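You operate a simulated robot arm through the tools that you are given. There is no shell and no other tool. Be economical: measure what you need, move in short steps, check, and stop when the job is done.

You are at the controls of a simulated two-armed robot. One attempt, no reset.

## Task
Switch the infeed belt switch on. Press the plus key three times. Put the spacer block that says "65" from the grey table top on the green board there and the spacer block that says "27" on the second reel rack shelf from the top. Stack the cream number box that says "29" from the grey table top on top of the cream number box labelled "95". Take the tote on the steel plate top and put it away on the second store shelf from the bottom. Put the silver number block that says "62" from the trolley top shelf on the pallet top and the silver number block labelled "59" on the third store shelf from the bottom. Open the white flap. Any order will do. Set down upright: silver number block.

It is judged by the outcome, as a careful person would: the job done as asked, and still so three seconds after it is handed in. It fails if anything else is knocked over, pushed out of place, dropped, spilled or broken.

## Robot
Two 7-joint arms with two-finger parallel grippers on one trunk, on a base that drives. Base frame: it is fixed to the floor where the robot stands at the start and does not move with it; the origin is under the middle of the robot, x ahead of it, y to its left, z up; the surface under the hand at the start is at about z = 830. Units: mm, degrees, N and s.
The left shoulder is at the start at [20, 138, 1528], the right one opposite. Places, roughly: cream number box [750, -250, 750]; green board (29x20x3 cm) [600, -200, 800]; infeed belt switch [500, 200, 900]; pallet top [1800, 0, 100]; plus key [1000, 0, 1100]; second reel rack shelf [3200, -2600, 600]; second store shelf [5800, -500, 500]; silver number block [3750, -750, 750]; spacer block [750, -250, 750]; third store shelf [5800, -500, 900]; tote [2250, -500, 1000]; white flap [2200, 400, 1000]. Payload 1.57 kg a hand.
Tool frame (each hand has its own): the origin (TCP) lies between the finger pads and is the grasp point; the fingertips stand 30 mm ahead of it; z points along the fingers, y is the line along which they close. The gripper opens to 80 mm. The fingers are 17 mm wide and 12 mm thick; the gripper's body (40 by 82 mm) begins 80 mm behind the TCP.
Orientation is that of the tool frame in the base frame, as [roll, pitch, yaw] about the fixed x, y, z axes, in that order (R = Rz(yaw) Ry(pitch) Rx(roll)). With the fingers straight down and closing along the base's y, the tool's x points along the base's -x, its y along +y and its z along -z.

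## Interface
- The arms move only by the tool step_arm. It takes "left_increments", "right_increments" or both (then of equal length, played together; a hand with none holds still); each is a list of rows, each a list of 7 numbers: the shift along the tool's x, y, z in mm, then the turn, a rotation vector about the tool's x, y, z in degrees, then the finger opening in mm, from 0 to 80. In form: [[dx, dy, dz, wx, wy, wz, gripper], ...]. A call has 1 to 12 rows; each row shifts and turns the commanded pose from where the row before left it, along the tool's axes as they then stand. A row lasts 0.2 s, in which the tool goes at most 50 mm and 8.6 degrees; a call with a longer step from one row to the next is refused whole, and so is a gripper value outside its range. Where a pose cannot be reached the arm comes as near as it can. A force on the tool above 40 N (or 10 N above the force at the start of the call, whichever is more), or a blocked arm, ends the call early, and 0.2 s more pass. The fingers move at their own pace (about 45 mm/s each) and stop on an object; they squeeze with about 31 N. The grip force told is the motor's: it shows also when the fingers shut on nothing. Time passes only in rows, and 0.2 s behind the last, so rows that do not move let the fingers close. It gives the time, the measured TCP pose, the force on the tool (base axes), the opening and the grip force at its end, in the units of the frame above (readings bear some noise), with the torque about the TCP (base axes, N m) and any sound that the robot's microphone picked up.
- Cameras (640 x 400 px; columns grow to the right, rows downward): "scene" is now at [149.9, -37.3, 1398.7]; the picture's right is [-0.50, -0.86, 0.00], its down [-0.70, 0.40, -0.59] and it looks along [0.51, -0.30, -0.81] (base axes); focal length 272 px, centre (320, 200). "left" rides on the left gripper at [72, 7, -122] in its tool frame; the picture's right is [-0.09, 1.00, 0.00], its down [-0.84, -0.08, -0.54] and it looks along [-0.54, -0.05, 0.84] (tool axes); focal length 238 px, centre (320, 200). "right" rides on the right gripper at [72, -7, -122] in its tool frame; the picture's right is [0.09, 1.00, 0.00], its down [-0.84, 0.08, -0.54] and it looks along [-0.54, 0.05, 0.84] (tool axes); focal length 238 px, centre (320, 200). There is no depth. A picture from a camera that has moved, and an enlarged one, comes with that camera's place and axes in the base frame and with its lens. The place of the scene camera against the robot may be out by one fixed shift of up to 25 mm in any direction.
- snapshot(camera): a new picture of that camera. It takes no simulated time.
- raise_lower(by): slides the trunk up (or, below 0, down) by that many mm; the arms and the scene camera ride with it, the base frame stays. It gives what a move gives, with no picture.
- base_move(legs): drives the robot by 1 to 6 legs, each [ahead, left, turn to the left] in mm, mm and degrees, along the robot's own axes; the way and the turn of a leg run together, so that a leg with both is an arc; at most 1500 mm and 180 degrees a leg. The arms and the cameras ride along, it lands a little off, and it stops where it bumps. It gives what a move gives.
- head_to(pan, tilt): turns the head with the scene camera to pan (to the left, within 60 degrees either way) and tilt (down, from -29 to 69), counted from straight ahead of the robot. It gives what a move gives.
- inspect(camera, box): a new picture of the part [left, top, right, bottom] of that camera's present view, enlarged. It takes no simulated time.
- sign_off(): hands the job in; it is judged then, once.

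Go step by step. Nothing tells you exact positions but the pictures and the camera data: compare them with the known pose of the tool, close in by small moves and look again before you grip or let go. The budget is 217 turns and 208 pictures, counting those below and the enlarged ones. Unless the task says otherwise, let go and move clear before handing in, and close with one line.

The tools are called as a command line: name --argument value ..., lists and objects as JSON in quotes. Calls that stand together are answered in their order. step_arm: Moves the arms, as the interface text tells. Its arguments: {"type":"object","properties":{"left_increments":{"type":"array","items":{"type":"array","items":{"type":"number"}}},"right_increments":{"type":"array","items":{"type":"array","items":{"type":"number"}}}},"required":[]} The other tools are called the same way: raise_lower (by) slides the trunk up or down; base_move (legs) drives the base; head_to (pan, tilt) turns the head that bears the scene camera; snapshot (camera) takes a picture; inspect (camera, box) takes an enlarged picture of a part of a camera's view; sign_off () hands the job in.

At the start:

```text
time: 0.0
left_tool_pos: [241.3, 3.1, 1164.6]
left_tcp_rot: [179.9, 0.0, 180.0]
left_wrist_force: [0.2, -0.1, -0.2]
left_torque: [-0.01, -0.02, -0.01]
left_finger_gap: 79.9
left_grip_force: 0.0
right_tool_pos: [248.4, -245.1, 1148.8]
right_tcp_rot: [-179.9, 0.0, -179.9]
right_wrist_force: [0.0, 0.6, 0.2]
right_torque: [-0.02, -0.01, -0.01]
right_finger_gap: 80.0
right_grip_force: 0.0
trunk travel left (down, up): [-903.0, 337.0]
robot x, y, heading: [0.8, 0.2, -0.2]
head pan, tilt: [-30.2, 53.7]
```

scene: 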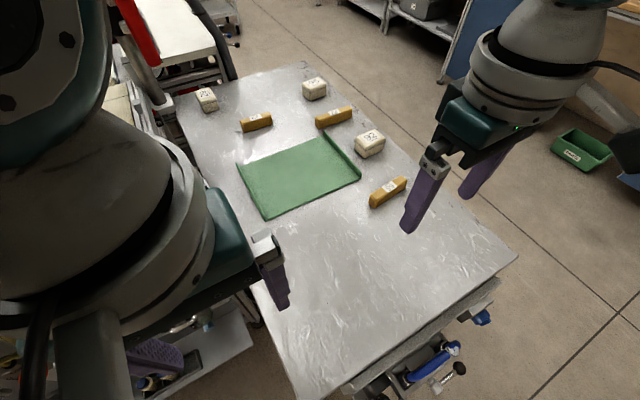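
right: 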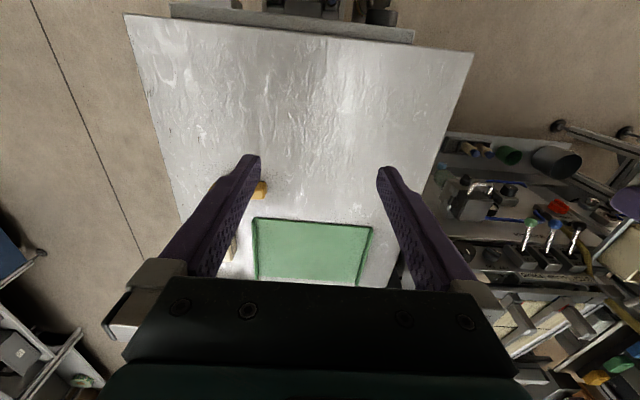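
left: 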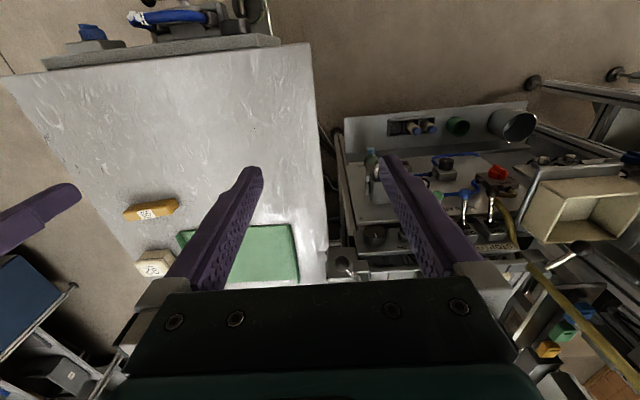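

I see the grey table with a green board, three yellow spacer blocks and three cream boxes. I'll look around first to find the switches and labels.

inspect --camera "scene" --box '[180, 60, 430, 216]'

head_to --pan 30 --tilt 45

snapshot --camera "scene"

head_to --pan 0 --tilt 15

snapshot --camera "scene"

```text
2.56 times, centred on (305, 138) of scene
camera zoom: at [149.9, -37.3, 1398.7], right [-0.5, -0.86, 0.0], down [-0.7, 0.4, -0.59], along [0.51, -0.3, -0.81], focal length 696 px, centre (358, 359)
```

zoom: 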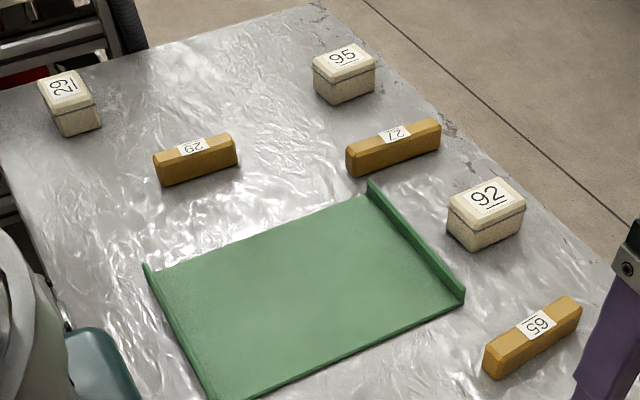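

```text
time: 1.3
left_tool_pos: [241.6, 3.4, 1164.8]
left_tcp_rot: [179.9, 0.0, 180.0]
left_wrist_force: [0.1, -0.8, 0.4]
left_torque: [-0.03, 0.04, -0.02]
left_finger_gap: 80.2
left_grip_force: 0.0
right_tool_pos: [250.1, -244.7, 1148.7]
right_tcp_rot: [-179.9, 0.0, 180.0]
right_wrist_force: [0.6, -0.2, -0.4]
right_torque: [0.03, 0.01, 0.0]
right_finger_gap: 79.9
right_grip_force: 0.2
trunk travel left (down, up): [-903.0, 337.0]
robot x, y, heading: [-2.1, 1.5, 0.2]
head pan, tilt: [30.0, 45.0]
```

```text
203 pictures are left
camera scene: at [156.8, 40.2, 1410.4], right [0.5, -0.87, 0.0], down [-0.61, -0.35, -0.71], along [0.61, 0.35, -0.71], focal length 272 px, centre (320, 200)
```

scene: 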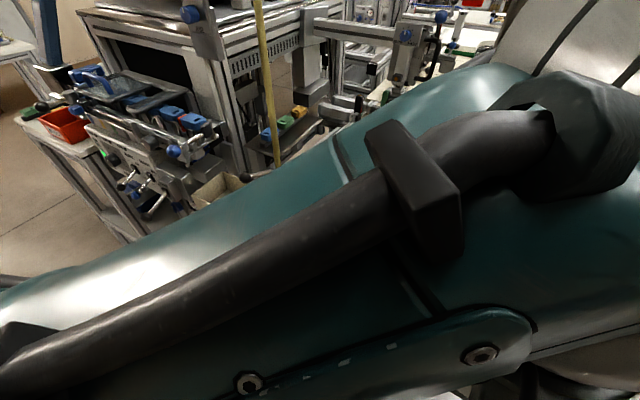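

```text
time: 2.2
left_tool_pos: [241.6, 2.5, 1165.2]
left_tcp_rot: [179.9, 0.1, -180.0]
left_wrist_force: [0.2, 0.5, 0.9]
left_torque: [0.0, 0.0, 0.04]
left_finger_gap: 80.0
left_grip_force: 0.1
right_tool_pos: [248.2, -244.7, 1148.7]
right_tcp_rot: [-180.0, 0.0, 179.9]
right_wrist_force: [-0.6, -0.4, -0.1]
right_torque: [0.01, 0.02, -0.02]
right_finger_gap: 79.8
right_grip_force: 0.0
trunk travel left (down, up): [-903.0, 337.0]
robot x, y, heading: [-0.2, -1.8, 0.1]
head pan, tilt: [0.0, 15.0]
```

```text
202 pictures are left
camera scene: at [179.8, -0.3, 1457.2], right [0.0, -1.0, 0.0], down [-0.26, 0.0, -0.97], along [0.97, 0.0, -0.26], focal length 272 px, centre (320, 200)
```

scene: 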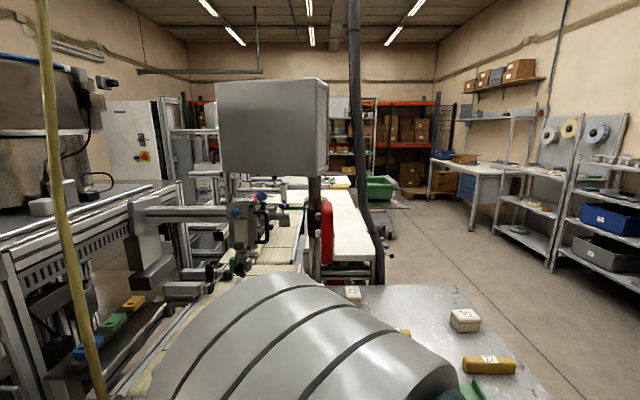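

The left arm blocks much. Let me enlarge the view ahead and around the cream boxes.

inspect --camera "scene" --box '[120, 170, 320, 295]'

inspect --camera "scene" --box '[320, 90, 640, 290]'

inspect --camera "left" --box '[320, 70, 640, 270]'

inspect --camera "right" --box '[420, 110, 640, 247]'

```text
3.20 times, centred on (220, 232) of scene
camera zoom: at [179.8, -0.3, 1457.2], right [0.0, -1.0, 0.0], down [-0.26, 0.0, -0.97], along [0.97, 0.0, -0.26], focal length 870 px, centre (640, 96)
```

zoom: 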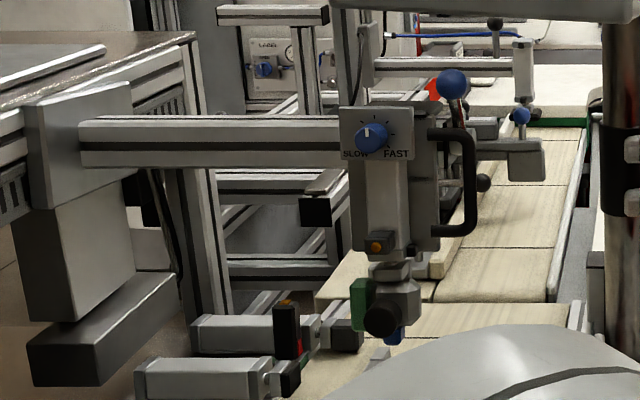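

```text
2.00 times, centred on (480, 190) of scene
camera zoom: at [179.8, -0.3, 1457.2], right [0.0, -1.0, 0.0], down [-0.26, 0.0, -0.97], along [0.97, 0.0, -0.26], focal length 544 px, centre (0, 220)
```

zoom: 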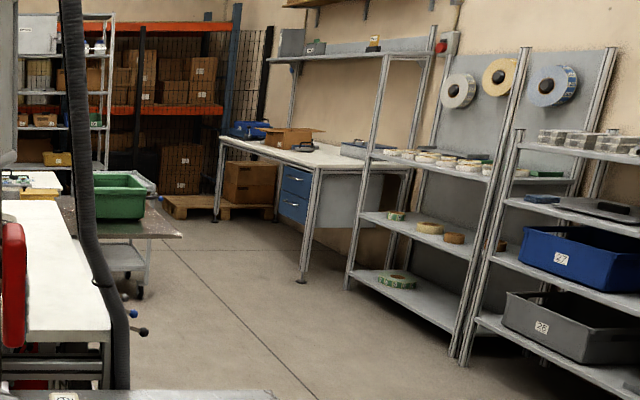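

```text
2.00 times, centred on (480, 170) of left
camera zoom: at [169.4, 10.3, 1286.6], right [0.09, 1.0, 0.0], down [0.84, -0.08, 0.54], along [0.54, -0.05, -0.84], focal length 477 px, centre (0, 260)
```

zoom: 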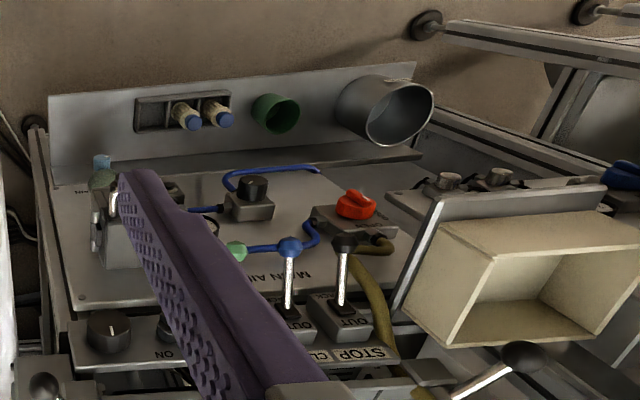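

```text
2.91 times, centred on (530, 178) of right
camera zoom: at [176.0, -250.2, 1271.0], right [-0.09, 1.0, 0.0], down [0.84, 0.08, 0.54], along [0.54, 0.05, -0.84], focal length 693 px, centre (-291, 262)
```

zoom: 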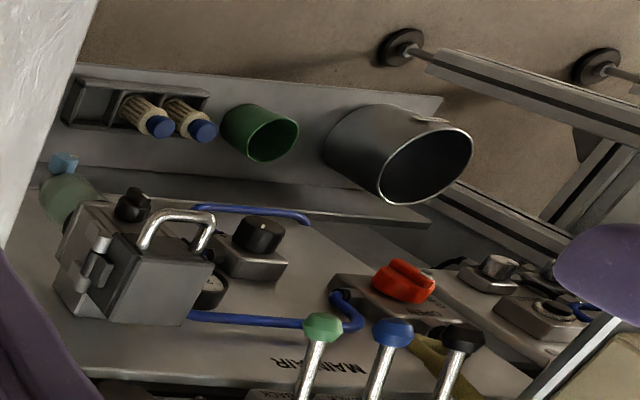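

The belt control panel is on the left of the table. I'll move the left hand further left to get views of the panel.

step_arm --left_increments '[[0, 50, 0, 0, 0, 0, 80], [0, 50, 0, 0, 0, 0, 80], [0, 50, 0, 0, 0, 0, 80], [0, 50, 0, 0, 0, 0, 80], [0, 50, 0, 0, 0, 0, 80], [0, 50, 0, 0, 0, 0, 80]]'

snapshot --camera "left"

head_to --pan 20 --tilt 35

snapshot --camera "scene"

```text
time: 3.6
left_tool_pos: [242.7, 303.1, 1163.5]
left_tcp_rot: [-180.0, 0.0, -180.0]
left_wrist_force: [0.3, -0.5, 0.9]
left_torque: [0.04, 0.02, 0.04]
left_finger_gap: 79.8
left_grip_force: 0.0
right_tool_pos: [248.7, -244.5, 1149.5]
right_tcp_rot: [-179.9, 0.0, -179.9]
right_wrist_force: [-0.3, 0.1, -0.3]
right_torque: [0.04, -0.01, 0.01]
right_finger_gap: 79.9
right_grip_force: 0.1
trunk travel left (down, up): [-903.0, 337.0]
robot x, y, heading: [0.3, 2.9, -0.1]
head pan, tilt: [0.0, 15.0]
```

```text
197 pictures are left
camera left: at [169.5, 310.5, 1287.1], right [0.09, 1.0, 0.0], down [0.84, -0.08, 0.54], along [0.54, -0.05, -0.84], focal length 238 px, centre (320, 200)
```

left: 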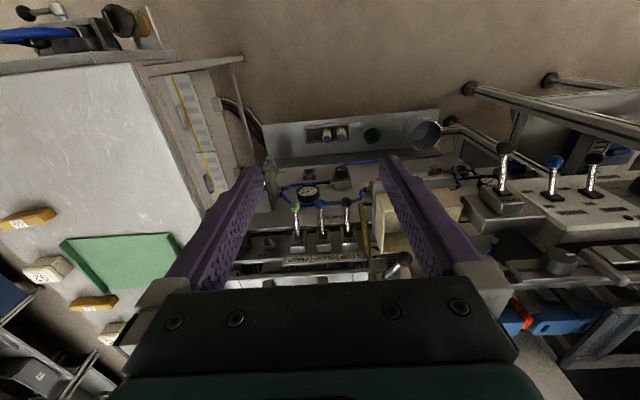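

```text
time: 4.5
left_tool_pos: [241.8, 302.9, 1165.1]
left_tcp_rot: [-180.0, 0.0, -180.0]
left_wrist_force: [-0.7, 0.2, 0.0]
left_torque: [-0.03, 0.01, 0.02]
left_finger_gap: 80.0
left_grip_force: 0.1
right_tool_pos: [248.2, -245.1, 1148.6]
right_tcp_rot: [-180.0, 0.0, 180.0]
right_wrist_force: [0.1, 0.3, -0.3]
right_torque: [0.0, -0.03, -0.02]
right_finger_gap: 79.9
right_grip_force: 0.1
trunk travel left (down, up): [-903.0, 337.0]
robot x, y, heading: [-1.6, -0.3, 0.2]
head pan, tilt: [20.0, 35.0]
```

```text
196 pictures are left
camera scene: at [169.1, 29.7, 1425.3], right [0.34, -0.94, 0.0], down [-0.54, -0.2, -0.82], along [0.77, 0.28, -0.57], focal length 272 px, centre (320, 200)
```

scene: 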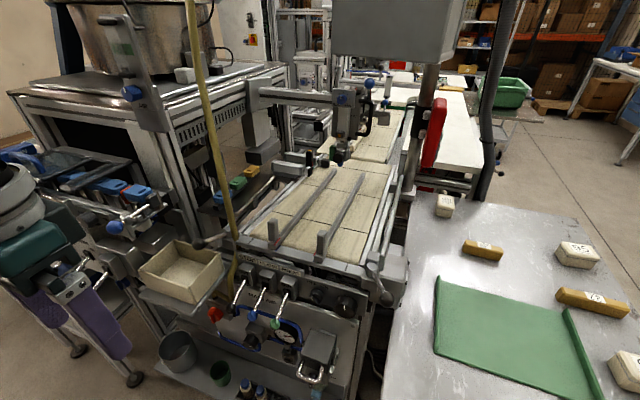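

Clear view of the belt station. I'll zoom in on its controls.

inspect --camera "scene" --box '[190, 240, 400, 371]'

inspect --camera "scene" --box '[330, 60, 490, 160]'

head_to --pan 10 --tilt 10

snapshot --camera "scene"

```text
3.05 times, centred on (295, 306) of scene
camera zoom: at [169.1, 29.7, 1425.3], right [0.34, -0.94, 0.0], down [-0.54, -0.2, -0.82], along [0.77, 0.28, -0.57], focal length 829 px, centre (396, -122)
```

zoom: 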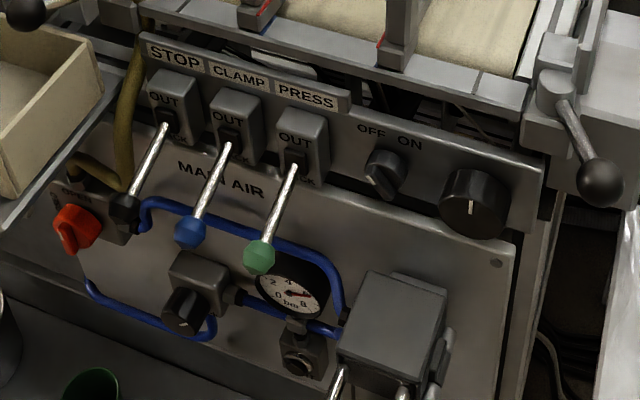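

```text
4.00 times, centred on (410, 110) of scene
camera zoom: at [169.1, 29.7, 1425.3], right [0.34, -0.94, 0.0], down [-0.54, -0.2, -0.82], along [0.77, 0.28, -0.57], focal length 1088 px, centre (-40, 560)
```

zoom: 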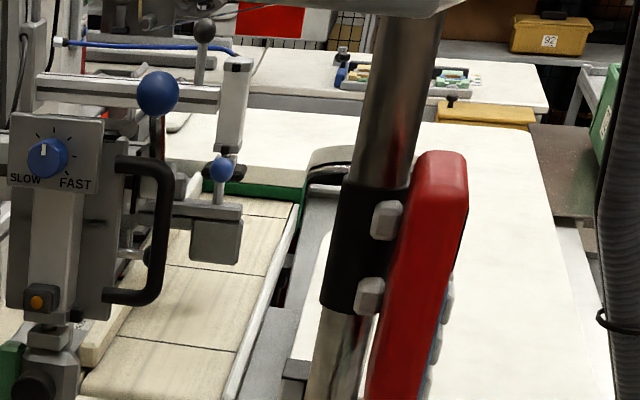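

```text
time: 5.4
left_tool_pos: [241.6, 302.8, 1164.6]
left_tcp_rot: [179.9, 0.0, -180.0]
left_wrist_force: [0.6, -0.1, 0.5]
left_torque: [-0.01, -0.02, -0.01]
left_finger_gap: 80.1
left_grip_force: 0.1
right_tool_pos: [249.0, -244.5, 1149.0]
right_tcp_rot: [-179.9, 0.0, 179.9]
right_wrist_force: [0.3, -0.5, -0.1]
right_torque: [0.03, 0.0, 0.01]
right_finger_gap: 79.9
right_grip_force: 0.0
trunk travel left (down, up): [-903.0, 337.0]
robot x, y, heading: [1.5, -4.6, -0.1]
head pan, tilt: [10.0, 10.0]
```

```text
193 pictures are left
camera scene: at [177.9, 15.8, 1465.3], right [0.17, -0.98, 0.0], down [-0.17, -0.03, -0.98], along [0.97, 0.17, -0.17], focal length 272 px, centre (320, 200)
```

scene: 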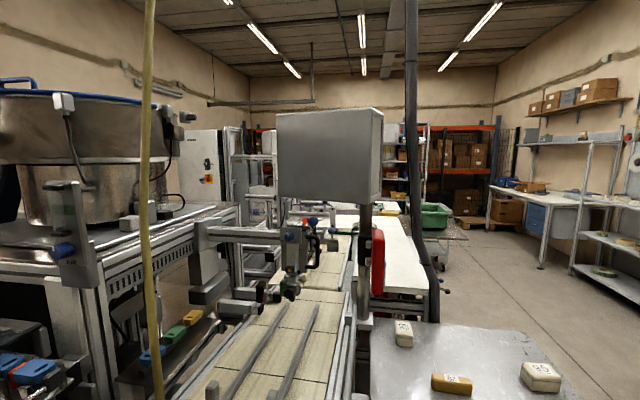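

Spacer "65" sits at about (431,-402) with its long side along y; I'll bring the right hand above it, turned a quarter so the fingers close along x.

step_arm --right_increments '[[-45, -39, 0, 0, 0, 0, 80], [-45, -39, 0, 0, 0, 0, 80], [-45, -39, 0, 0, 0, 0, 80], [-45, -39, 0, 0, 0, 0, 80], [0, 0, 0, 0, 0, 8.5, 80], [0, 0, 0, 0, 0, 8.5, 80], [0, 0, 0, 0, 0, 8.5, 80], [0, 0, 0, 0, 0, 8.5, 80], [0, 0, 0, 0, 0, 8.5, 80], [0, 0, 0, 0, 0, 8.5, 80], [0, 0, 0, 0, 0, 8.5, 80], [0, 0, 0, 0, 0, 8.5, 80]]'

step_arm --right_increments '[[0, 0, 0, 0, 0, 8, 80], [0, 0, 0, 0, 0, 8, 80], [0, 0, 0, 0, 0, 6, 80], [0, 0, 40, 0, 0, 0, 80], [0, 0, 40, 0, 0, 0, 80]]'

snapshot --camera "right"

head_to --pan -20 --tilt 50

snapshot --camera "scene"

```text
refused: row 1 steps farther than a row can; nothing moved
```

```text
time: 6.6
left_tool_pos: [242.1, 303.1, 1164.1]
left_tcp_rot: [-180.0, 0.1, 180.0]
left_wrist_force: [0.1, 0.4, 0.9]
left_torque: [0.02, 0.01, 0.01]
left_finger_gap: 80.2
left_grip_force: 0.0
right_tool_pos: [249.6, -244.8, 1068.8]
right_tcp_rot: [-179.9, 0.2, 158.0]
right_wrist_force: [-0.6, -0.2, -0.4]
right_torque: [0.01, 0.02, 0.01]
right_finger_gap: 80.2
right_grip_force: 0.0
trunk travel left (down, up): [-903.0, 337.0]
robot x, y, heading: [-4.9, -0.3, 0.1]
head pan, tilt: [10.0, 10.0]
```

```text
192 pictures are left
camera right: at [179.0, -222.8, 1190.3], right [0.29, 0.96, 0.0], down [0.8, -0.24, 0.54], along [0.52, -0.16, -0.84], focal length 238 px, centre (320, 200)
```

right: 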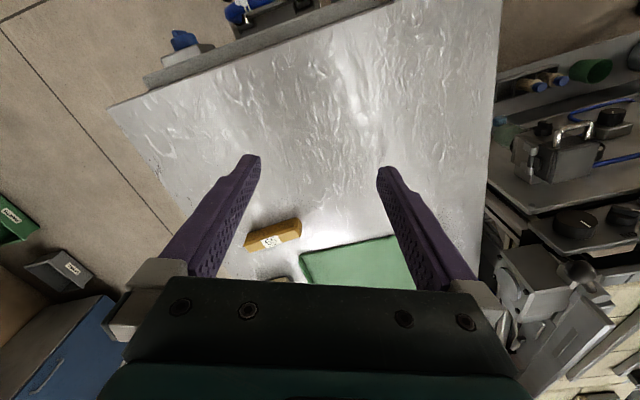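

```text
time: 7.6
left_tool_pos: [240.2, 302.8, 1163.9]
left_tcp_rot: [179.9, 0.0, -180.0]
left_wrist_force: [0.0, -1.0, 0.1]
left_torque: [0.0, -0.01, 0.0]
left_finger_gap: 80.2
left_grip_force: 0.2
right_tool_pos: [248.9, -243.9, 1068.1]
right_tcp_rot: [-179.8, 0.1, 157.9]
right_wrist_force: [1.2, -0.8, 0.4]
right_torque: [0.03, 0.01, 0.01]
right_finger_gap: 80.0
right_grip_force: 0.1
trunk travel left (down, up): [-903.0, 337.0]
robot x, y, heading: [-4.5, 0.7, -0.1]
head pan, tilt: [-20.0, 50.0]
```

```text
191 pictures are left
camera scene: at [158.8, -26.7, 1403.6], right [-0.34, -0.94, 0.0], down [-0.72, 0.26, -0.64], along [0.6, -0.22, -0.77], focal length 272 px, centre (320, 200)
```

scene: 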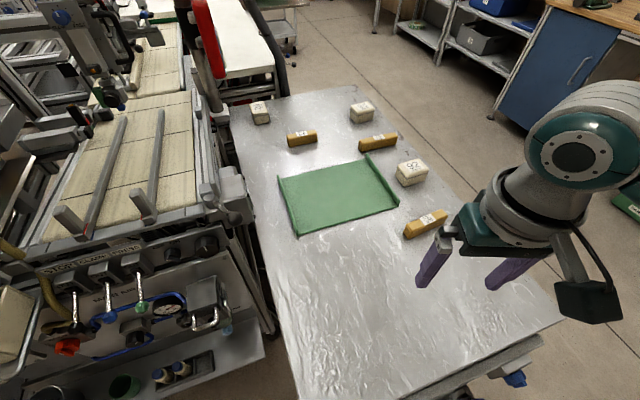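

Both cameras agree: "65" is at about (434,-395), yaw for grasp ≈ 96°. Moving over it.

step_arm --right_increments '[[-45.6, -13.9, 0, 0, 0, 0, 80], [-45.6, -13.9, 0, 0, 0, 0, 80], [-45.6, -13.9, 0, 0, 0, 0, 80], [-45.6, -13.9, 0, 0, 0, 0, 80], [-45.6, -13.9, 0, 0, 0, 0, 80], [0, 0, 0, 0, 0, 8.5, 80], [0, 0, 0, 0, 0, 8.5, 80], [0, 0, 0, 0, 0, 8.5, 80], [0, 0, 0, 0, 0, 8.5, 80], [0, 0, 0, 0, 0, 8.5, 80], [0, 0, 0, 0, 0, 8.5, 80], [0, 0, 0, 0, 0, 8.5, 80]]'

step_arm --right_increments '[[0, 0, 40, 0, 0, 2.5, 80], [0, 0, 40, 0, 0, 0, 80], [0, 0, 30, 0, 0, 0, 80]]'

snapshot --camera "right"

inspect --camera "scene" --box '[360, 120, 520, 320]'

```text
time: 10.2
left_tool_pos: [242.1, 302.9, 1163.8]
left_tcp_rot: [-180.0, 0.1, 180.0]
left_wrist_force: [-0.9, -0.3, -0.2]
left_torque: [0.02, 0.01, 0.01]
left_finger_gap: 80.3
left_grip_force: 0.1
right_tool_pos: [381.2, -362.4, 1083.5]
right_tcp_rot: [-180.0, 0.0, 98.4]
right_wrist_force: [0.0, -0.4, -0.3]
right_torque: [-0.03, -0.02, -0.02]
right_finger_gap: 80.1
right_grip_force: 0.1
right hand out of reach, approached as far as the arm can: row 4, 5
trunk travel left (down, up): [-903.0, 337.0]
robot x, y, heading: [-1.7, 0.2, 0.3]
head pan, tilt: [-20.0, 50.0]
```

```text
time: 11.0
left_tool_pos: [240.7, 301.6, 1163.8]
left_tcp_rot: [-179.9, -0.1, 180.0]
left_wrist_force: [-0.4, -0.6, -0.2]
left_torque: [0.0, 0.01, -0.03]
left_finger_gap: 79.7
left_grip_force: 0.0
right_tool_pos: [339.0, -342.0, 1014.6]
right_tcp_rot: [179.9, 0.0, 96.0]
right_wrist_force: [-0.1, 0.2, 0.1]
right_torque: [0.02, 0.05, -0.02]
right_finger_gap: 80.0
right_grip_force: 0.0
right hand out of reach, approached as far as the arm can: row 1, 2, 3
trunk travel left (down, up): [-903.0, 337.0]
robot x, y, heading: [1.7, 1.2, 0.0]
head pan, tilt: [-20.0, 50.0]
```

```text
190 pictures are left
camera right: at [323.5, -269.9, 1137.6], right [0.98, 0.2, 0.0], down [0.16, -0.82, 0.54], along [0.11, -0.53, -0.84], focal length 238 px, centre (320, 200)
```

right: 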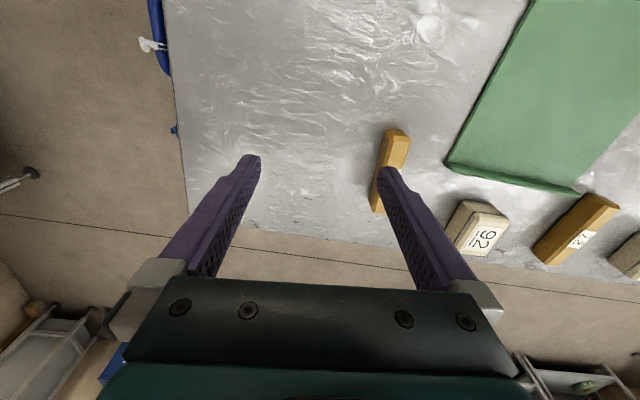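

```text
2.00 times, centred on (440, 220) of scene
camera zoom: at [158.7, -26.7, 1403.6], right [-0.34, -0.94, 0.0], down [-0.72, 0.26, -0.64], along [0.6, -0.22, -0.77], focal length 544 px, centre (80, 160)
```

zoom: 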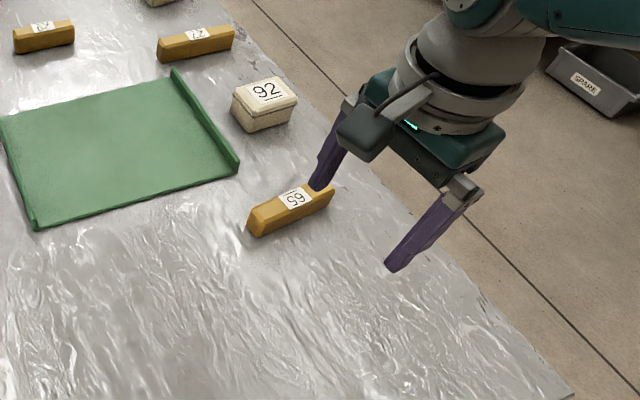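

The arm is at its reach limit with the trunk this high. I'll raise the hand, then lower the trunk.

step_arm --right_increments '[[0, 0, -50, 0, 0, 0, 80], [0, 0, -50, 0, 0, 0, 80], [0, 0, -50, 0, 0, 0, 80], [0, 0, -50, 0, 0, 0, 80], [0, 0, -50, 0, 0, 0, 80]]'

raise_lower --by -200

snapshot --camera "right"

```text
time: 12.2
left_tool_pos: [240.5, 302.7, 1163.8]
left_tcp_rot: [-180.0, 0.0, -180.0]
left_wrist_force: [0.3, 0.1, -0.8]
left_torque: [-0.01, 0.0, 0.03]
left_finger_gap: 80.1
left_grip_force: 0.1
right_tool_pos: [337.9, -343.0, 1265.5]
right_tcp_rot: [-179.8, 0.1, 96.1]
right_wrist_force: [0.1, 0.5, 0.1]
right_torque: [-0.04, 0.02, -0.02]
right_finger_gap: 79.8
right_grip_force: 0.0
trunk travel left (down, up): [-903.0, 337.0]
robot x, y, heading: [0.7, 0.1, 0.0]
head pan, tilt: [-20.0, 50.0]
```

```text
time: 14.4
left_tool_pos: [241.0, 303.0, 964.6]
left_tcp_rot: [180.0, 0.0, 180.0]
left_wrist_force: [0.0, -0.4, 0.0]
left_torque: [-0.01, 0.02, -0.02]
left_finger_gap: 80.2
left_grip_force: 0.1
right_tool_pos: [337.9, -342.2, 1064.9]
right_tcp_rot: [180.0, 0.1, 96.1]
right_wrist_force: [-0.3, 0.0, -0.9]
right_torque: [-0.03, 0.04, -0.01]
right_finger_gap: 80.0
right_grip_force: 0.1
trunk travel left (down, up): [-703.0, 537.0]
robot x, y, heading: [-0.4, 0.5, 0.1]
head pan, tilt: [-20.0, 50.0]
```

```text
188 pictures are left
camera right: at [323.2, -270.4, 1188.0], right [0.98, 0.2, 0.0], down [0.16, -0.82, 0.54], along [0.11, -0.53, -0.84], focal length 238 px, centre (320, 200)
```

right: 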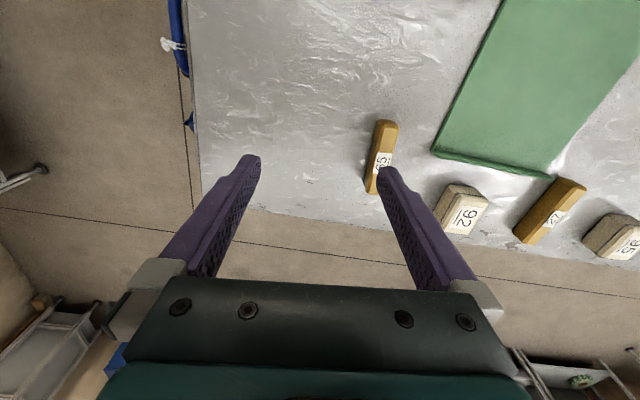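

Reach is better now. Moving over the block and down to hover.

step_arm --right_increments '[[-20, 34, 0, 0, 0, 0, 80], [-20, 34, 0, 0, 0, 0, 80], [-20, 34, 0, 0, 0, 0, 80], [0, 0, 45, 0, 0, 0, 80], [0, 0, 45, 0, 0, 0, 80], [0, 0, 45, 0, 0, 0, 80]]'

snapshot --camera "right"

snapshot --camera "scene"

```text
time: 15.8
left_tool_pos: [240.7, 302.3, 963.9]
left_tcp_rot: [180.0, 0.0, 179.9]
left_wrist_force: [0.0, 0.1, 0.2]
left_torque: [-0.01, -0.03, -0.01]
left_finger_gap: 79.9
left_grip_force: 0.0
right_tool_pos: [409.1, -376.9, 941.4]
right_tcp_rot: [179.8, 0.1, 96.1]
right_wrist_force: [-0.6, -0.2, 0.3]
right_torque: [0.0, 0.0, 0.03]
right_finger_gap: 80.0
right_grip_force: 0.1
right hand out of reach, approached as far as the arm can: row 3, 4, 5, 6
trunk travel left (down, up): [-703.0, 537.0]
robot x, y, heading: [1.5, -0.3, 0.1]
head pan, tilt: [-20.0, 50.0]
```

```text
187 pictures are left
camera right: at [393.5, -304.9, 1063.5], right [0.98, 0.2, 0.0], down [0.16, -0.82, 0.54], along [0.11, -0.53, -0.84], focal length 238 px, centre (320, 200)
```

right: 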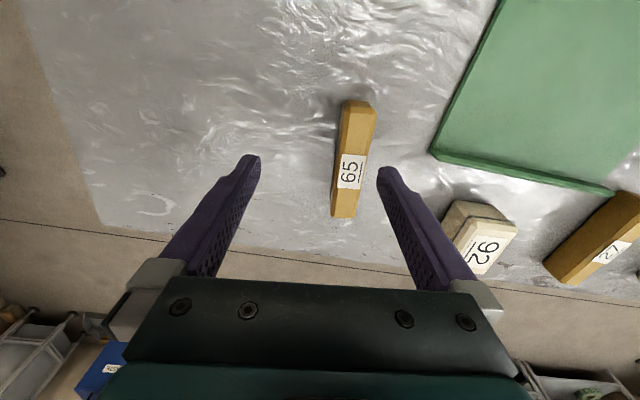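

```text
186 pictures are left
camera scene: at [158.6, -26.6, 1203.5], right [-0.34, -0.94, 0.0], down [-0.72, 0.26, -0.64], along [0.6, -0.22, -0.77], focal length 272 px, centre (320, 200)
```

scene: 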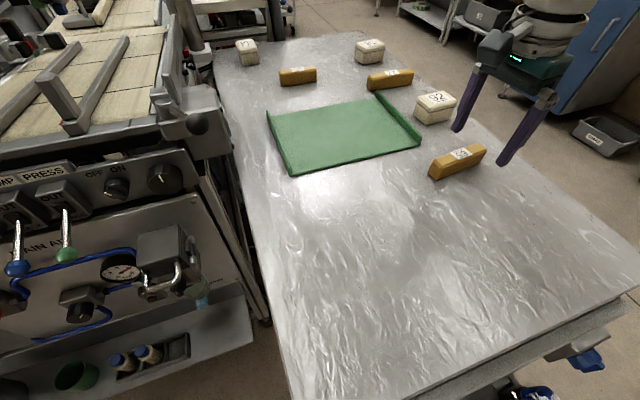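

Reach is still short, so the shoulder should come lower. I'll raise the hand and lower the trunk a further 220.

step_arm --right_increments '[[0, 0, -44, 0, 0, 0, 80], [0, 0, -44, 0, 0, 0, 80], [0, 0, -44, 0, 0, 0, 80], [0, 0, -44, 0, 0, 0, 80], [0, 0, -44, 0, 0, 0, 80]]' --left_increments '[[0, 0, -44, 0, 0, 0, 80], [0, 0, -44, 0, 0, 0, 80], [0, 0, -44, 0, 0, 0, 80], [0, 0, -44, 0, 0, 0, 80], [0, 0, -44, 0, 0, 0, 80]]'

raise_lower --by -220

step_arm --right_increments '[[-7, 18, 0, 0, 0, 0, 80], [-7, 18, 0, 0, 0, 0, 80]]'

snapshot --camera "right"

```text
time: 17.2
left_tool_pos: [224.6, 301.0, 1161.7]
left_tcp_rot: [179.1, -6.7, 178.8]
left_wrist_force: [0.4, -0.2, 0.1]
left_torque: [0.05, 0.0, -0.01]
left_finger_gap: 80.0
left_grip_force: 0.1
right_tool_pos: [424.6, -387.2, 1123.3]
right_tcp_rot: [-175.5, -0.4, 96.4]
right_wrist_force: [-0.1, -0.6, 0.4]
right_torque: [0.05, 0.01, 0.02]
right_finger_gap: 80.1
right_grip_force: 0.1
right hand out of reach, approached as far as the arm can: row 1, 2, 3
trunk travel left (down, up): [-703.0, 537.0]
robot x, y, heading: [0.8, -3.2, -0.2]
head pan, tilt: [-20.0, 50.0]
stopped in row 5 (left hand): the arm was blocked; the commanded pose is now the measured one
```

```text
time: 19.5
left_tool_pos: [223.9, 301.3, 940.7]
left_tcp_rot: [179.1, -6.7, 179.1]
left_wrist_force: [0.5, 0.1, 0.1]
left_torque: [0.0, -0.01, 0.01]
left_finger_gap: 79.9
left_grip_force: 0.1
right_tool_pos: [425.3, -386.9, 904.3]
right_tcp_rot: [-175.5, -0.4, 96.4]
right_wrist_force: [0.7, -0.3, 0.6]
right_torque: [0.01, 0.0, 0.03]
right_finger_gap: 80.1
right_grip_force: 0.1
trunk travel left (down, up): [-483.0, 757.0]
robot x, y, heading: [-0.1, 1.8, 0.1]
head pan, tilt: [-20.0, 50.0]
```

```text
time: 20.1
left_tool_pos: [224.6, 300.0, 941.6]
left_tcp_rot: [179.0, -6.8, 178.9]
left_wrist_force: [0.1, 0.0, 0.1]
left_torque: [0.0, -0.01, 0.03]
left_finger_gap: 79.7
left_grip_force: 0.1
right_tool_pos: [428.1, -387.1, 905.7]
right_tcp_rot: [-175.7, -0.4, 96.5]
right_wrist_force: [-0.1, -0.2, -0.5]
right_torque: [-0.01, 0.0, 0.0]
right_finger_gap: 80.2
right_grip_force: 0.0
right hand out of reach, approached as far as the arm can: row 1, 2
trunk travel left (down, up): [-483.0, 757.0]
robot x, y, heading: [-0.3, -0.8, 0.0]
head pan, tilt: [-20.0, 50.0]
```

```text
185 pictures are left
camera right: at [421.1, -314.8, 1027.3], right [0.98, 0.2, -0.07], down [0.21, -0.82, 0.53], along [0.05, -0.53, -0.85], focal length 238 px, centre (320, 200)
```

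right: 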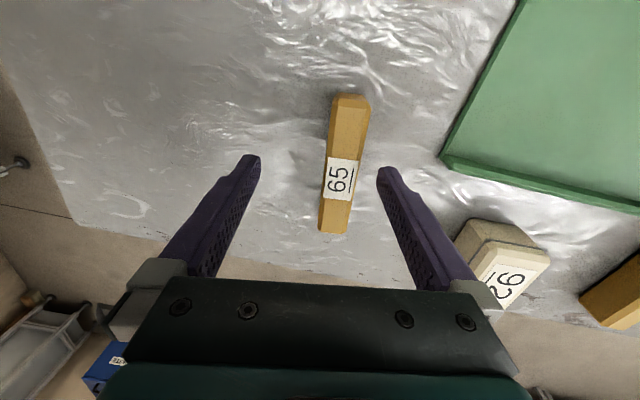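

Arm reach with tool down is about 480 mm from the shoulder, so I'll work from the table's right side. Tucking the right hand and driving around.

step_arm --right_increments '[[0, 0, -45, 0, 0, 0, 80], [0, 0, -45, -4.3, 0, 0, 80], [0, -45, -45, 0, 0, 0, 80], [0, -45, 0, 0, 0, 0, 80], [0, -45, 0, 0, 0, 0, 80], [0, -45, 0, 0, 0, 0, 80]]'

head_to --pan -60 --tilt 35

snapshot --camera "scene"

```text
refused: row 3 steps farther than a row can; nothing moved
```

```text
time: 21.2
left_tool_pos: [224.3, 300.3, 940.7]
left_tcp_rot: [179.2, -6.7, 178.9]
left_wrist_force: [0.4, 0.3, 0.2]
left_torque: [0.0, 0.01, 0.03]
left_finger_gap: 80.1
left_grip_force: 0.1
right_tool_pos: [426.2, -387.0, 904.0]
right_tcp_rot: [-175.5, -0.4, 96.3]
right_wrist_force: [-0.3, -1.0, 0.2]
right_torque: [0.06, 0.0, -0.02]
right_finger_gap: 80.1
right_grip_force: 0.0
trunk travel left (down, up): [-483.0, 757.0]
robot x, y, heading: [0.4, 2.1, -0.1]
head pan, tilt: [-60.0, 35.0]
```

```text
184 pictures are left
camera scene: at [130.4, -76.6, 1005.2], right [-0.87, -0.5, 0.0], down [-0.29, 0.5, -0.82], along [0.41, -0.71, -0.57], focal length 272 px, centre (320, 200)
```

scene: 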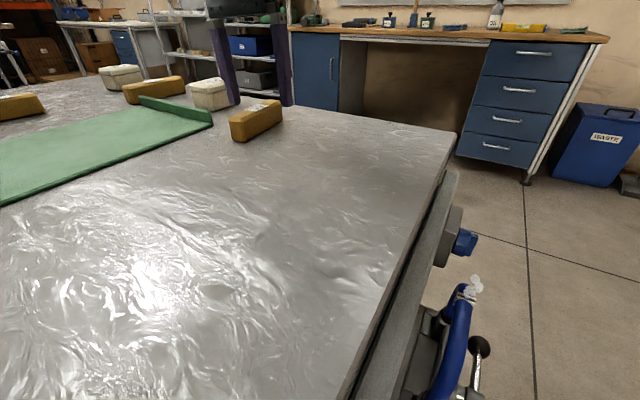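

Aisle is clear to the right; a vise sticks out of the near table edge so I'll back up first, then go around.

step_arm --right_increments '[[0, 0, -45, 0, 0, 0, 80], [0, 0, -45, -4.3, 0, 0, 80], [0, 0, -45, 0, 0, 0, 80], [0, -45, 0, 0, 0, 0, 80], [0, -45, 0, 0, 0, 0, 80], [0, -45, 0, 0, 0, 0, 80]]'

base_move --legs '[[-350, 0, 0], [0, -1150, 0], [870, 0, 0], [0, 0, 90]]'

head_to --pan 0 --tilt 40

snapshot --camera "scene"

```text
time: 21.9
left_tool_pos: [224.4, 300.3, 941.3]
left_tcp_rot: [179.1, -6.8, 178.9]
left_wrist_force: [-0.3, -0.6, 0.7]
left_torque: [0.01, 0.0, 0.01]
left_finger_gap: 80.0
left_grip_force: 0.1
right_tool_pos: [396.9, -383.1, 912.6]
right_tcp_rot: [-167.6, -1.8, 96.6]
right_wrist_force: [0.1, 0.2, 0.1]
right_torque: [0.03, 0.04, 0.02]
right_finger_gap: 80.0
right_grip_force: 0.1
right hand out of reach, approached as far as the arm can: row 1, 3
trunk travel left (down, up): [-483.0, 757.0]
robot x, y, heading: [1.4, -0.2, 0.2]
head pan, tilt: [-60.0, 35.0]
stopped in row 3 (right hand): the arm was blocked; the commanded pose is now the measured one
```

```text
time: 37.6
left_tool_pos: [225.9, -923.5, 941.0]
left_tcp_rot: [179.1, -6.7, -91.6]
left_wrist_force: [-0.3, -0.1, -0.6]
left_torque: [-0.01, -0.01, 0.01]
left_finger_gap: 80.1
left_grip_force: 0.1
right_tool_pos: [913.7, -757.7, 914.6]
right_tcp_rot: [-167.7, -1.7, -173.9]
right_wrist_force: [-0.3, -0.5, 0.7]
right_torque: [0.04, -0.03, 0.0]
right_finger_gap: 80.1
right_grip_force: 0.0
trunk travel left (down, up): [-483.0, 757.0]
robot x, y, heading: [525.0, -1146.8, 89.2]
head pan, tilt: [-60.0, 35.0]
```

```text
time: 38.9
left_tool_pos: [228.4, -922.9, 940.9]
left_tcp_rot: [179.2, -6.6, -91.7]
left_wrist_force: [-0.3, 0.7, 0.6]
left_torque: [0.03, -0.02, 0.0]
left_finger_gap: 80.0
left_grip_force: 0.0
right_tool_pos: [914.7, -758.4, 913.2]
right_tcp_rot: [-167.6, -1.9, -173.9]
right_wrist_force: [-0.2, 0.8, -0.6]
right_torque: [0.04, 0.0, 0.01]
right_finger_gap: 80.1
right_grip_force: 0.0
trunk travel left (down, up): [-483.0, 757.0]
robot x, y, heading: [523.9, -1152.9, 89.4]
head pan, tilt: [0.0, 40.0]
```

```text
183 pictures are left
camera scene: at [514.2, -966.1, 997.7], right [1.0, -0.01, 0.0], down [-0.01, -0.64, -0.77], along [0.01, 0.77, -0.64], focal length 272 px, centre (320, 200)
```

scene: 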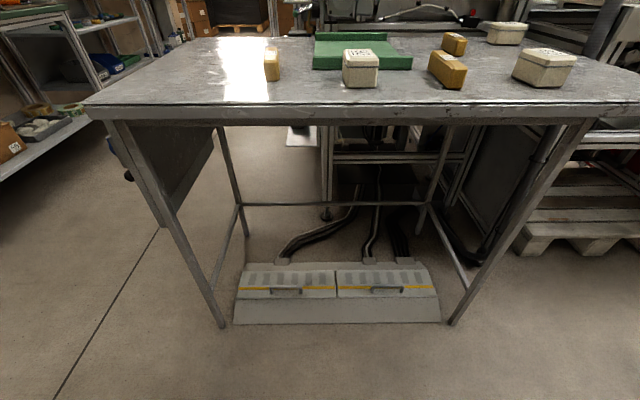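

The table is ahead with items intact. I'll raise the trunk, straighten the right hand and look again.

raise_lower --by 150

step_arm --right_increments '[[40, -15, 0, -6.2, 0, 0, 80], [40, -15, 0, -6.2, 0, 0, 80], [40, -15, 0, 0, 0, 0, 80], [40, -15, 0, 0, 0, 0, 80], [0, 0, 0, 0, 0, -8.5, 80], [0, 0, 0, 0, 0, -8.5, 80], [0, 0, 0, 0, 0, -8.5, 80], [0, 0, 0, 0, 0, -8.5, 80], [0, 0, 0, 0, 0, -8.5, 80], [0, 0, 0, 0, 0, -8.5, 80], [0, 0, 0, 0, 0, -8.5, 80], [0, 0, 0, 0, 0, -8.5, 80]]' --left_increments '[[0, -25, 0, 0, 6.7, 0, 80], [0, -25, 0, 0, 0, 0, 80], [0, -25, 0, 0, 0, 0, 80], [0, -25, 0, 0, 0, 0, 80], [0, 0, 0, 0, 0, 0, 80], [0, 0, 0, 0, 0, 0, 80], [0, 0, 0, 0, 0, 0, 80], [0, 0, 0, 0, 0, 0, 80], [0, 0, 0, 0, 0, 0, 80], [0, 0, 0, 0, 0, 0, 80], [0, 0, 0, 0, 0, 0, 80], [0, 0, 0, 0, 0, 0, 80]]'

step_arm --right_increments '[[0, 0, 0, 0, 0, -8.5, 80], [0, 0, 0, 0, 0, -7, 80]]'

snapshot --camera "scene"

```text
time: 40.7
left_tool_pos: [227.2, -923.2, 1090.1]
left_tcp_rot: [179.1, -6.7, -91.7]
left_wrist_force: [-0.2, 0.2, 0.4]
left_torque: [0.01, -0.02, 0.02]
left_finger_gap: 80.2
left_grip_force: 0.2
right_tool_pos: [913.8, -758.2, 1063.5]
right_tcp_rot: [-167.7, -1.9, -174.0]
right_wrist_force: [-0.3, 0.2, -0.2]
right_torque: [-0.01, -0.01, -0.02]
right_finger_gap: 79.8
right_grip_force: 0.0
trunk travel left (down, up): [-633.0, 607.0]
robot x, y, heading: [528.3, -1146.8, 89.5]
head pan, tilt: [0.0, 40.0]
```

```text
time: 43.3
left_tool_pos: [327.6, -925.9, 1088.3]
left_tcp_rot: [179.1, -13.4, -91.5]
left_wrist_force: [-0.4, 0.6, -0.5]
left_torque: [0.0, 0.0, 0.0]
left_finger_gap: 80.3
left_grip_force: 0.0
right_tool_pos: [809.8, -688.0, 1067.3]
right_tcp_rot: [178.8, -2.4, -105.7]
right_wrist_force: [-0.1, -0.3, 0.8]
right_torque: [0.01, 0.02, 0.02]
right_finger_gap: 80.0
right_grip_force: 0.0
right hand out of reach, approached as far as the arm can: row 1, 2, 3, 4
trunk travel left (down, up): [-633.0, 607.0]
robot x, y, heading: [524.3, -1151.6, 89.4]
head pan, tilt: [0.0, 40.0]
```

```text
time: 43.9
left_tool_pos: [327.3, -926.8, 1088.9]
left_tcp_rot: [179.1, -13.4, -91.6]
left_wrist_force: [-0.5, 0.6, -0.5]
left_torque: [-0.04, 0.01, -0.02]
left_finger_gap: 79.9
left_grip_force: 0.1
right_tool_pos: [810.6, -689.2, 1067.0]
right_tcp_rot: [178.2, -2.3, -90.1]
right_wrist_force: [-0.6, -0.4, -0.3]
right_torque: [0.0, -0.03, 0.02]
right_finger_gap: 79.8
right_grip_force: 0.0
trunk travel left (down, up): [-633.0, 607.0]
robot x, y, heading: [524.9, -1148.9, 89.4]
head pan, tilt: [0.0, 40.0]
```

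```text
182 pictures are left
camera scene: at [514.2, -966.1, 1147.7], right [1.0, -0.01, 0.0], down [-0.01, -0.64, -0.77], along [0.01, 0.77, -0.64], focal length 272 px, centre (320, 200)
```

scene: 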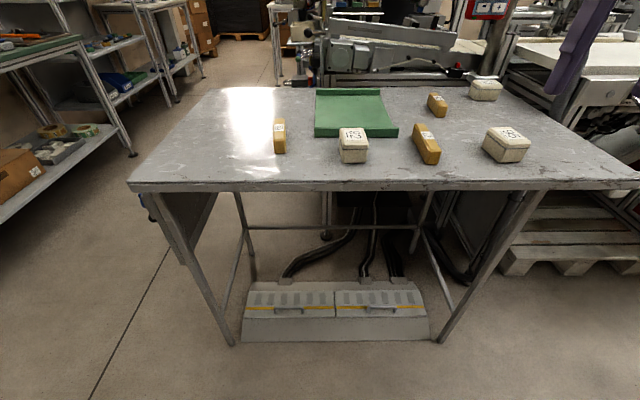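

Approaching the table side, then checking with both cameras.

base_move --legs '[[400, 0, 0.6]]'

step_arm --left_increments '[[0, 0, 0, 0, -6.7, 0, 80], [0, 0, 0, 0, -6.7, 0, 80]]'

snapshot --camera "scene"

snapshot --camera "right"

```text
time: 46.4
left_tool_pos: [328.2, -530.4, 1091.1]
left_tcp_rot: [179.2, -13.5, -91.0]
left_wrist_force: [0.8, 0.0, -0.1]
left_torque: [0.02, 0.01, 0.03]
left_finger_gap: 79.8
left_grip_force: 0.0
right_tool_pos: [809.4, -287.4, 1067.1]
right_tcp_rot: [178.3, -2.1, -89.9]
right_wrist_force: [-0.6, 0.0, -0.2]
right_torque: [0.0, 0.0, 0.0]
right_finger_gap: 79.9
right_grip_force: 0.1
trunk travel left (down, up): [-633.0, 607.0]
robot x, y, heading: [528.3, -754.3, 90.0]
head pan, tilt: [0.0, 40.0]
```

```text
time: 47.0
left_tool_pos: [328.4, -529.6, 1089.3]
left_tcp_rot: [179.1, 0.0, -91.1]
left_wrist_force: [-0.5, -0.3, 0.3]
left_torque: [-0.04, -0.04, 0.0]
left_finger_gap: 80.0
left_grip_force: 0.0
right_tool_pos: [809.8, -288.5, 1065.8]
right_tcp_rot: [178.0, -2.3, -90.0]
right_wrist_force: [0.3, 0.1, -0.6]
right_torque: [-0.01, -0.01, 0.02]
right_finger_gap: 80.2
right_grip_force: 0.0
trunk travel left (down, up): [-633.0, 607.0]
robot x, y, heading: [528.8, -752.8, 89.9]
head pan, tilt: [0.0, 40.0]
```

```text
181 pictures are left
camera scene: at [514.3, -567.6, 1147.7], right [1.0, 0.0, 0.0], down [0.0, -0.64, -0.77], along [0.0, 0.77, -0.64], focal length 272 px, centre (320, 200)
```

scene: 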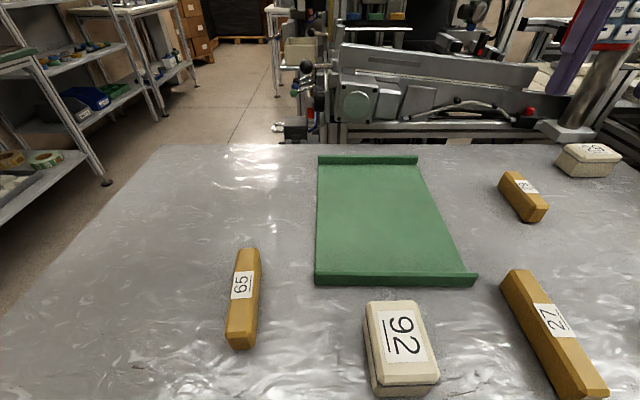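

```text
180 pictures are left
camera right: at [818.7, -354.5, 1190.7], right [-1.0, -0.09, 0.04], down [-0.06, 0.86, 0.51], along [-0.08, 0.51, -0.86], focal length 238 px, centre (320, 200)
```

right: 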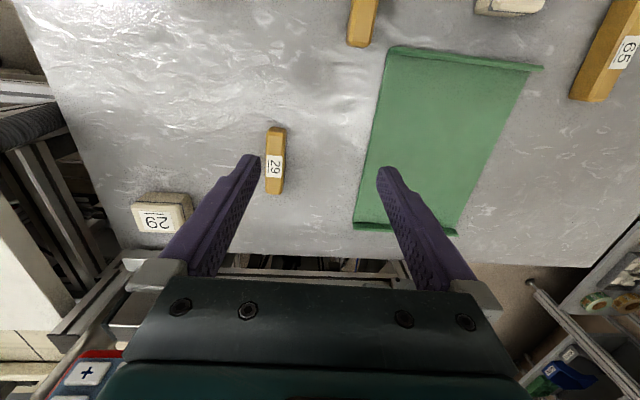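

Now all items are clearly seen, and the "+" key faces −y on the pendant. Moving the right hand above "65".

step_arm --right_increments '[[13, 46, 0, 2, -2.3, 0, 80], [13, 46, 0, 0, 0, 0, 80], [13, 46, 0, 0, 0, 0, 80], [13, 46, 0, 0, 0, 0, 80], [13, 46, 0, 0, 0, 0, 80], [13, 46, 0, 0, 0, 0, 80], [13, 46, 0, 0, 0, 0, 80], [12, 46, 0, 0, 0, -7, 80]]'

raise_lower --by -110

snapshot --camera "right"

```text
time: 48.8
left_tool_pos: [326.7, -530.7, 1088.9]
left_tcp_rot: [179.1, 0.0, -91.2]
left_wrist_force: [-0.3, 0.1, 0.2]
left_torque: [0.01, 0.0, 0.03]
left_finger_gap: 80.0
left_grip_force: 0.0
right_tool_pos: [469.8, -353.1, 1067.1]
right_tcp_rot: [-179.8, 0.2, -83.0]
right_wrist_force: [0.2, -0.1, -0.2]
right_torque: [0.0, 0.01, 0.01]
right_finger_gap: 79.9
right_grip_force: 0.1
right hand out of reach, approached as far as the arm can: row 1, 2, 3, 4, 6, 7, 8
trunk travel left (down, up): [-633.0, 607.0]
robot x, y, heading: [531.8, -750.0, 90.0]
head pan, tilt: [0.0, 40.0]
```

```text
time: 50.2
left_tool_pos: [327.6, -529.7, 979.9]
left_tcp_rot: [179.1, 0.0, -91.2]
left_wrist_force: [0.2, -0.3, -1.0]
left_torque: [-0.03, -0.05, 0.01]
left_finger_gap: 79.8
left_grip_force: 0.1
right_tool_pos: [471.0, -353.1, 957.0]
right_tcp_rot: [-179.8, 0.2, -83.0]
right_wrist_force: [-0.3, 0.6, -0.7]
right_torque: [0.02, 0.0, 0.01]
right_finger_gap: 80.1
right_grip_force: 0.0
trunk travel left (down, up): [-523.0, 717.0]
robot x, y, heading: [521.7, -749.7, 90.2]
head pan, tilt: [0.0, 40.0]
```

```text
179 pictures are left
camera right: at [485.5, -422.6, 1079.2], right [-0.98, -0.21, 0.0], down [-0.18, 0.82, 0.54], along [-0.11, 0.53, -0.84], focal length 238 px, centre (320, 200)
```

right: 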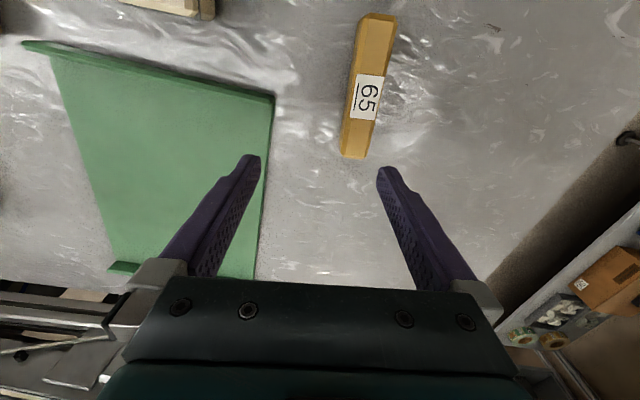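

"65" is at (439,-396). Centering over it and descending.

step_arm --right_increments '[[19.4, 18.5, 0, 0, 0, 0, 70], [19.4, 18.5, 0, 0, 0, -1, 70], [0, 0, 30, 0, 0, 0, 70], [0, 0, 30, 0, 0, 0, 70]]'

snapshot --camera "right"

```text
time: 51.2
left_tool_pos: [328.0, -530.8, 978.6]
left_tcp_rot: [179.1, 0.0, -91.2]
left_wrist_force: [-0.7, 0.6, 0.9]
left_torque: [0.02, 0.01, 0.04]
left_finger_gap: 80.0
left_grip_force: 0.1
right_tool_pos: [443.2, -392.6, 898.3]
right_tcp_rot: [-179.7, 0.5, -82.4]
right_wrist_force: [0.9, 0.8, -0.4]
right_torque: [0.0, 0.0, -0.04]
right_finger_gap: 69.8
right_grip_force: 0.2
trunk travel left (down, up): [-523.0, 717.0]
robot x, y, heading: [527.0, -755.1, 90.2]
head pan, tilt: [0.0, 40.0]
```

```text
178 pictures are left
camera right: at [457.2, -462.9, 1019.6], right [-0.97, -0.22, -0.01], down [-0.19, 0.81, 0.55], along [-0.12, 0.54, -0.84], focal length 238 px, centre (320, 200)
```

right: 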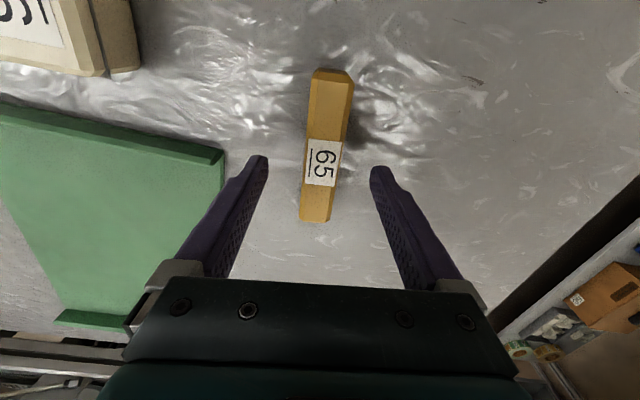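

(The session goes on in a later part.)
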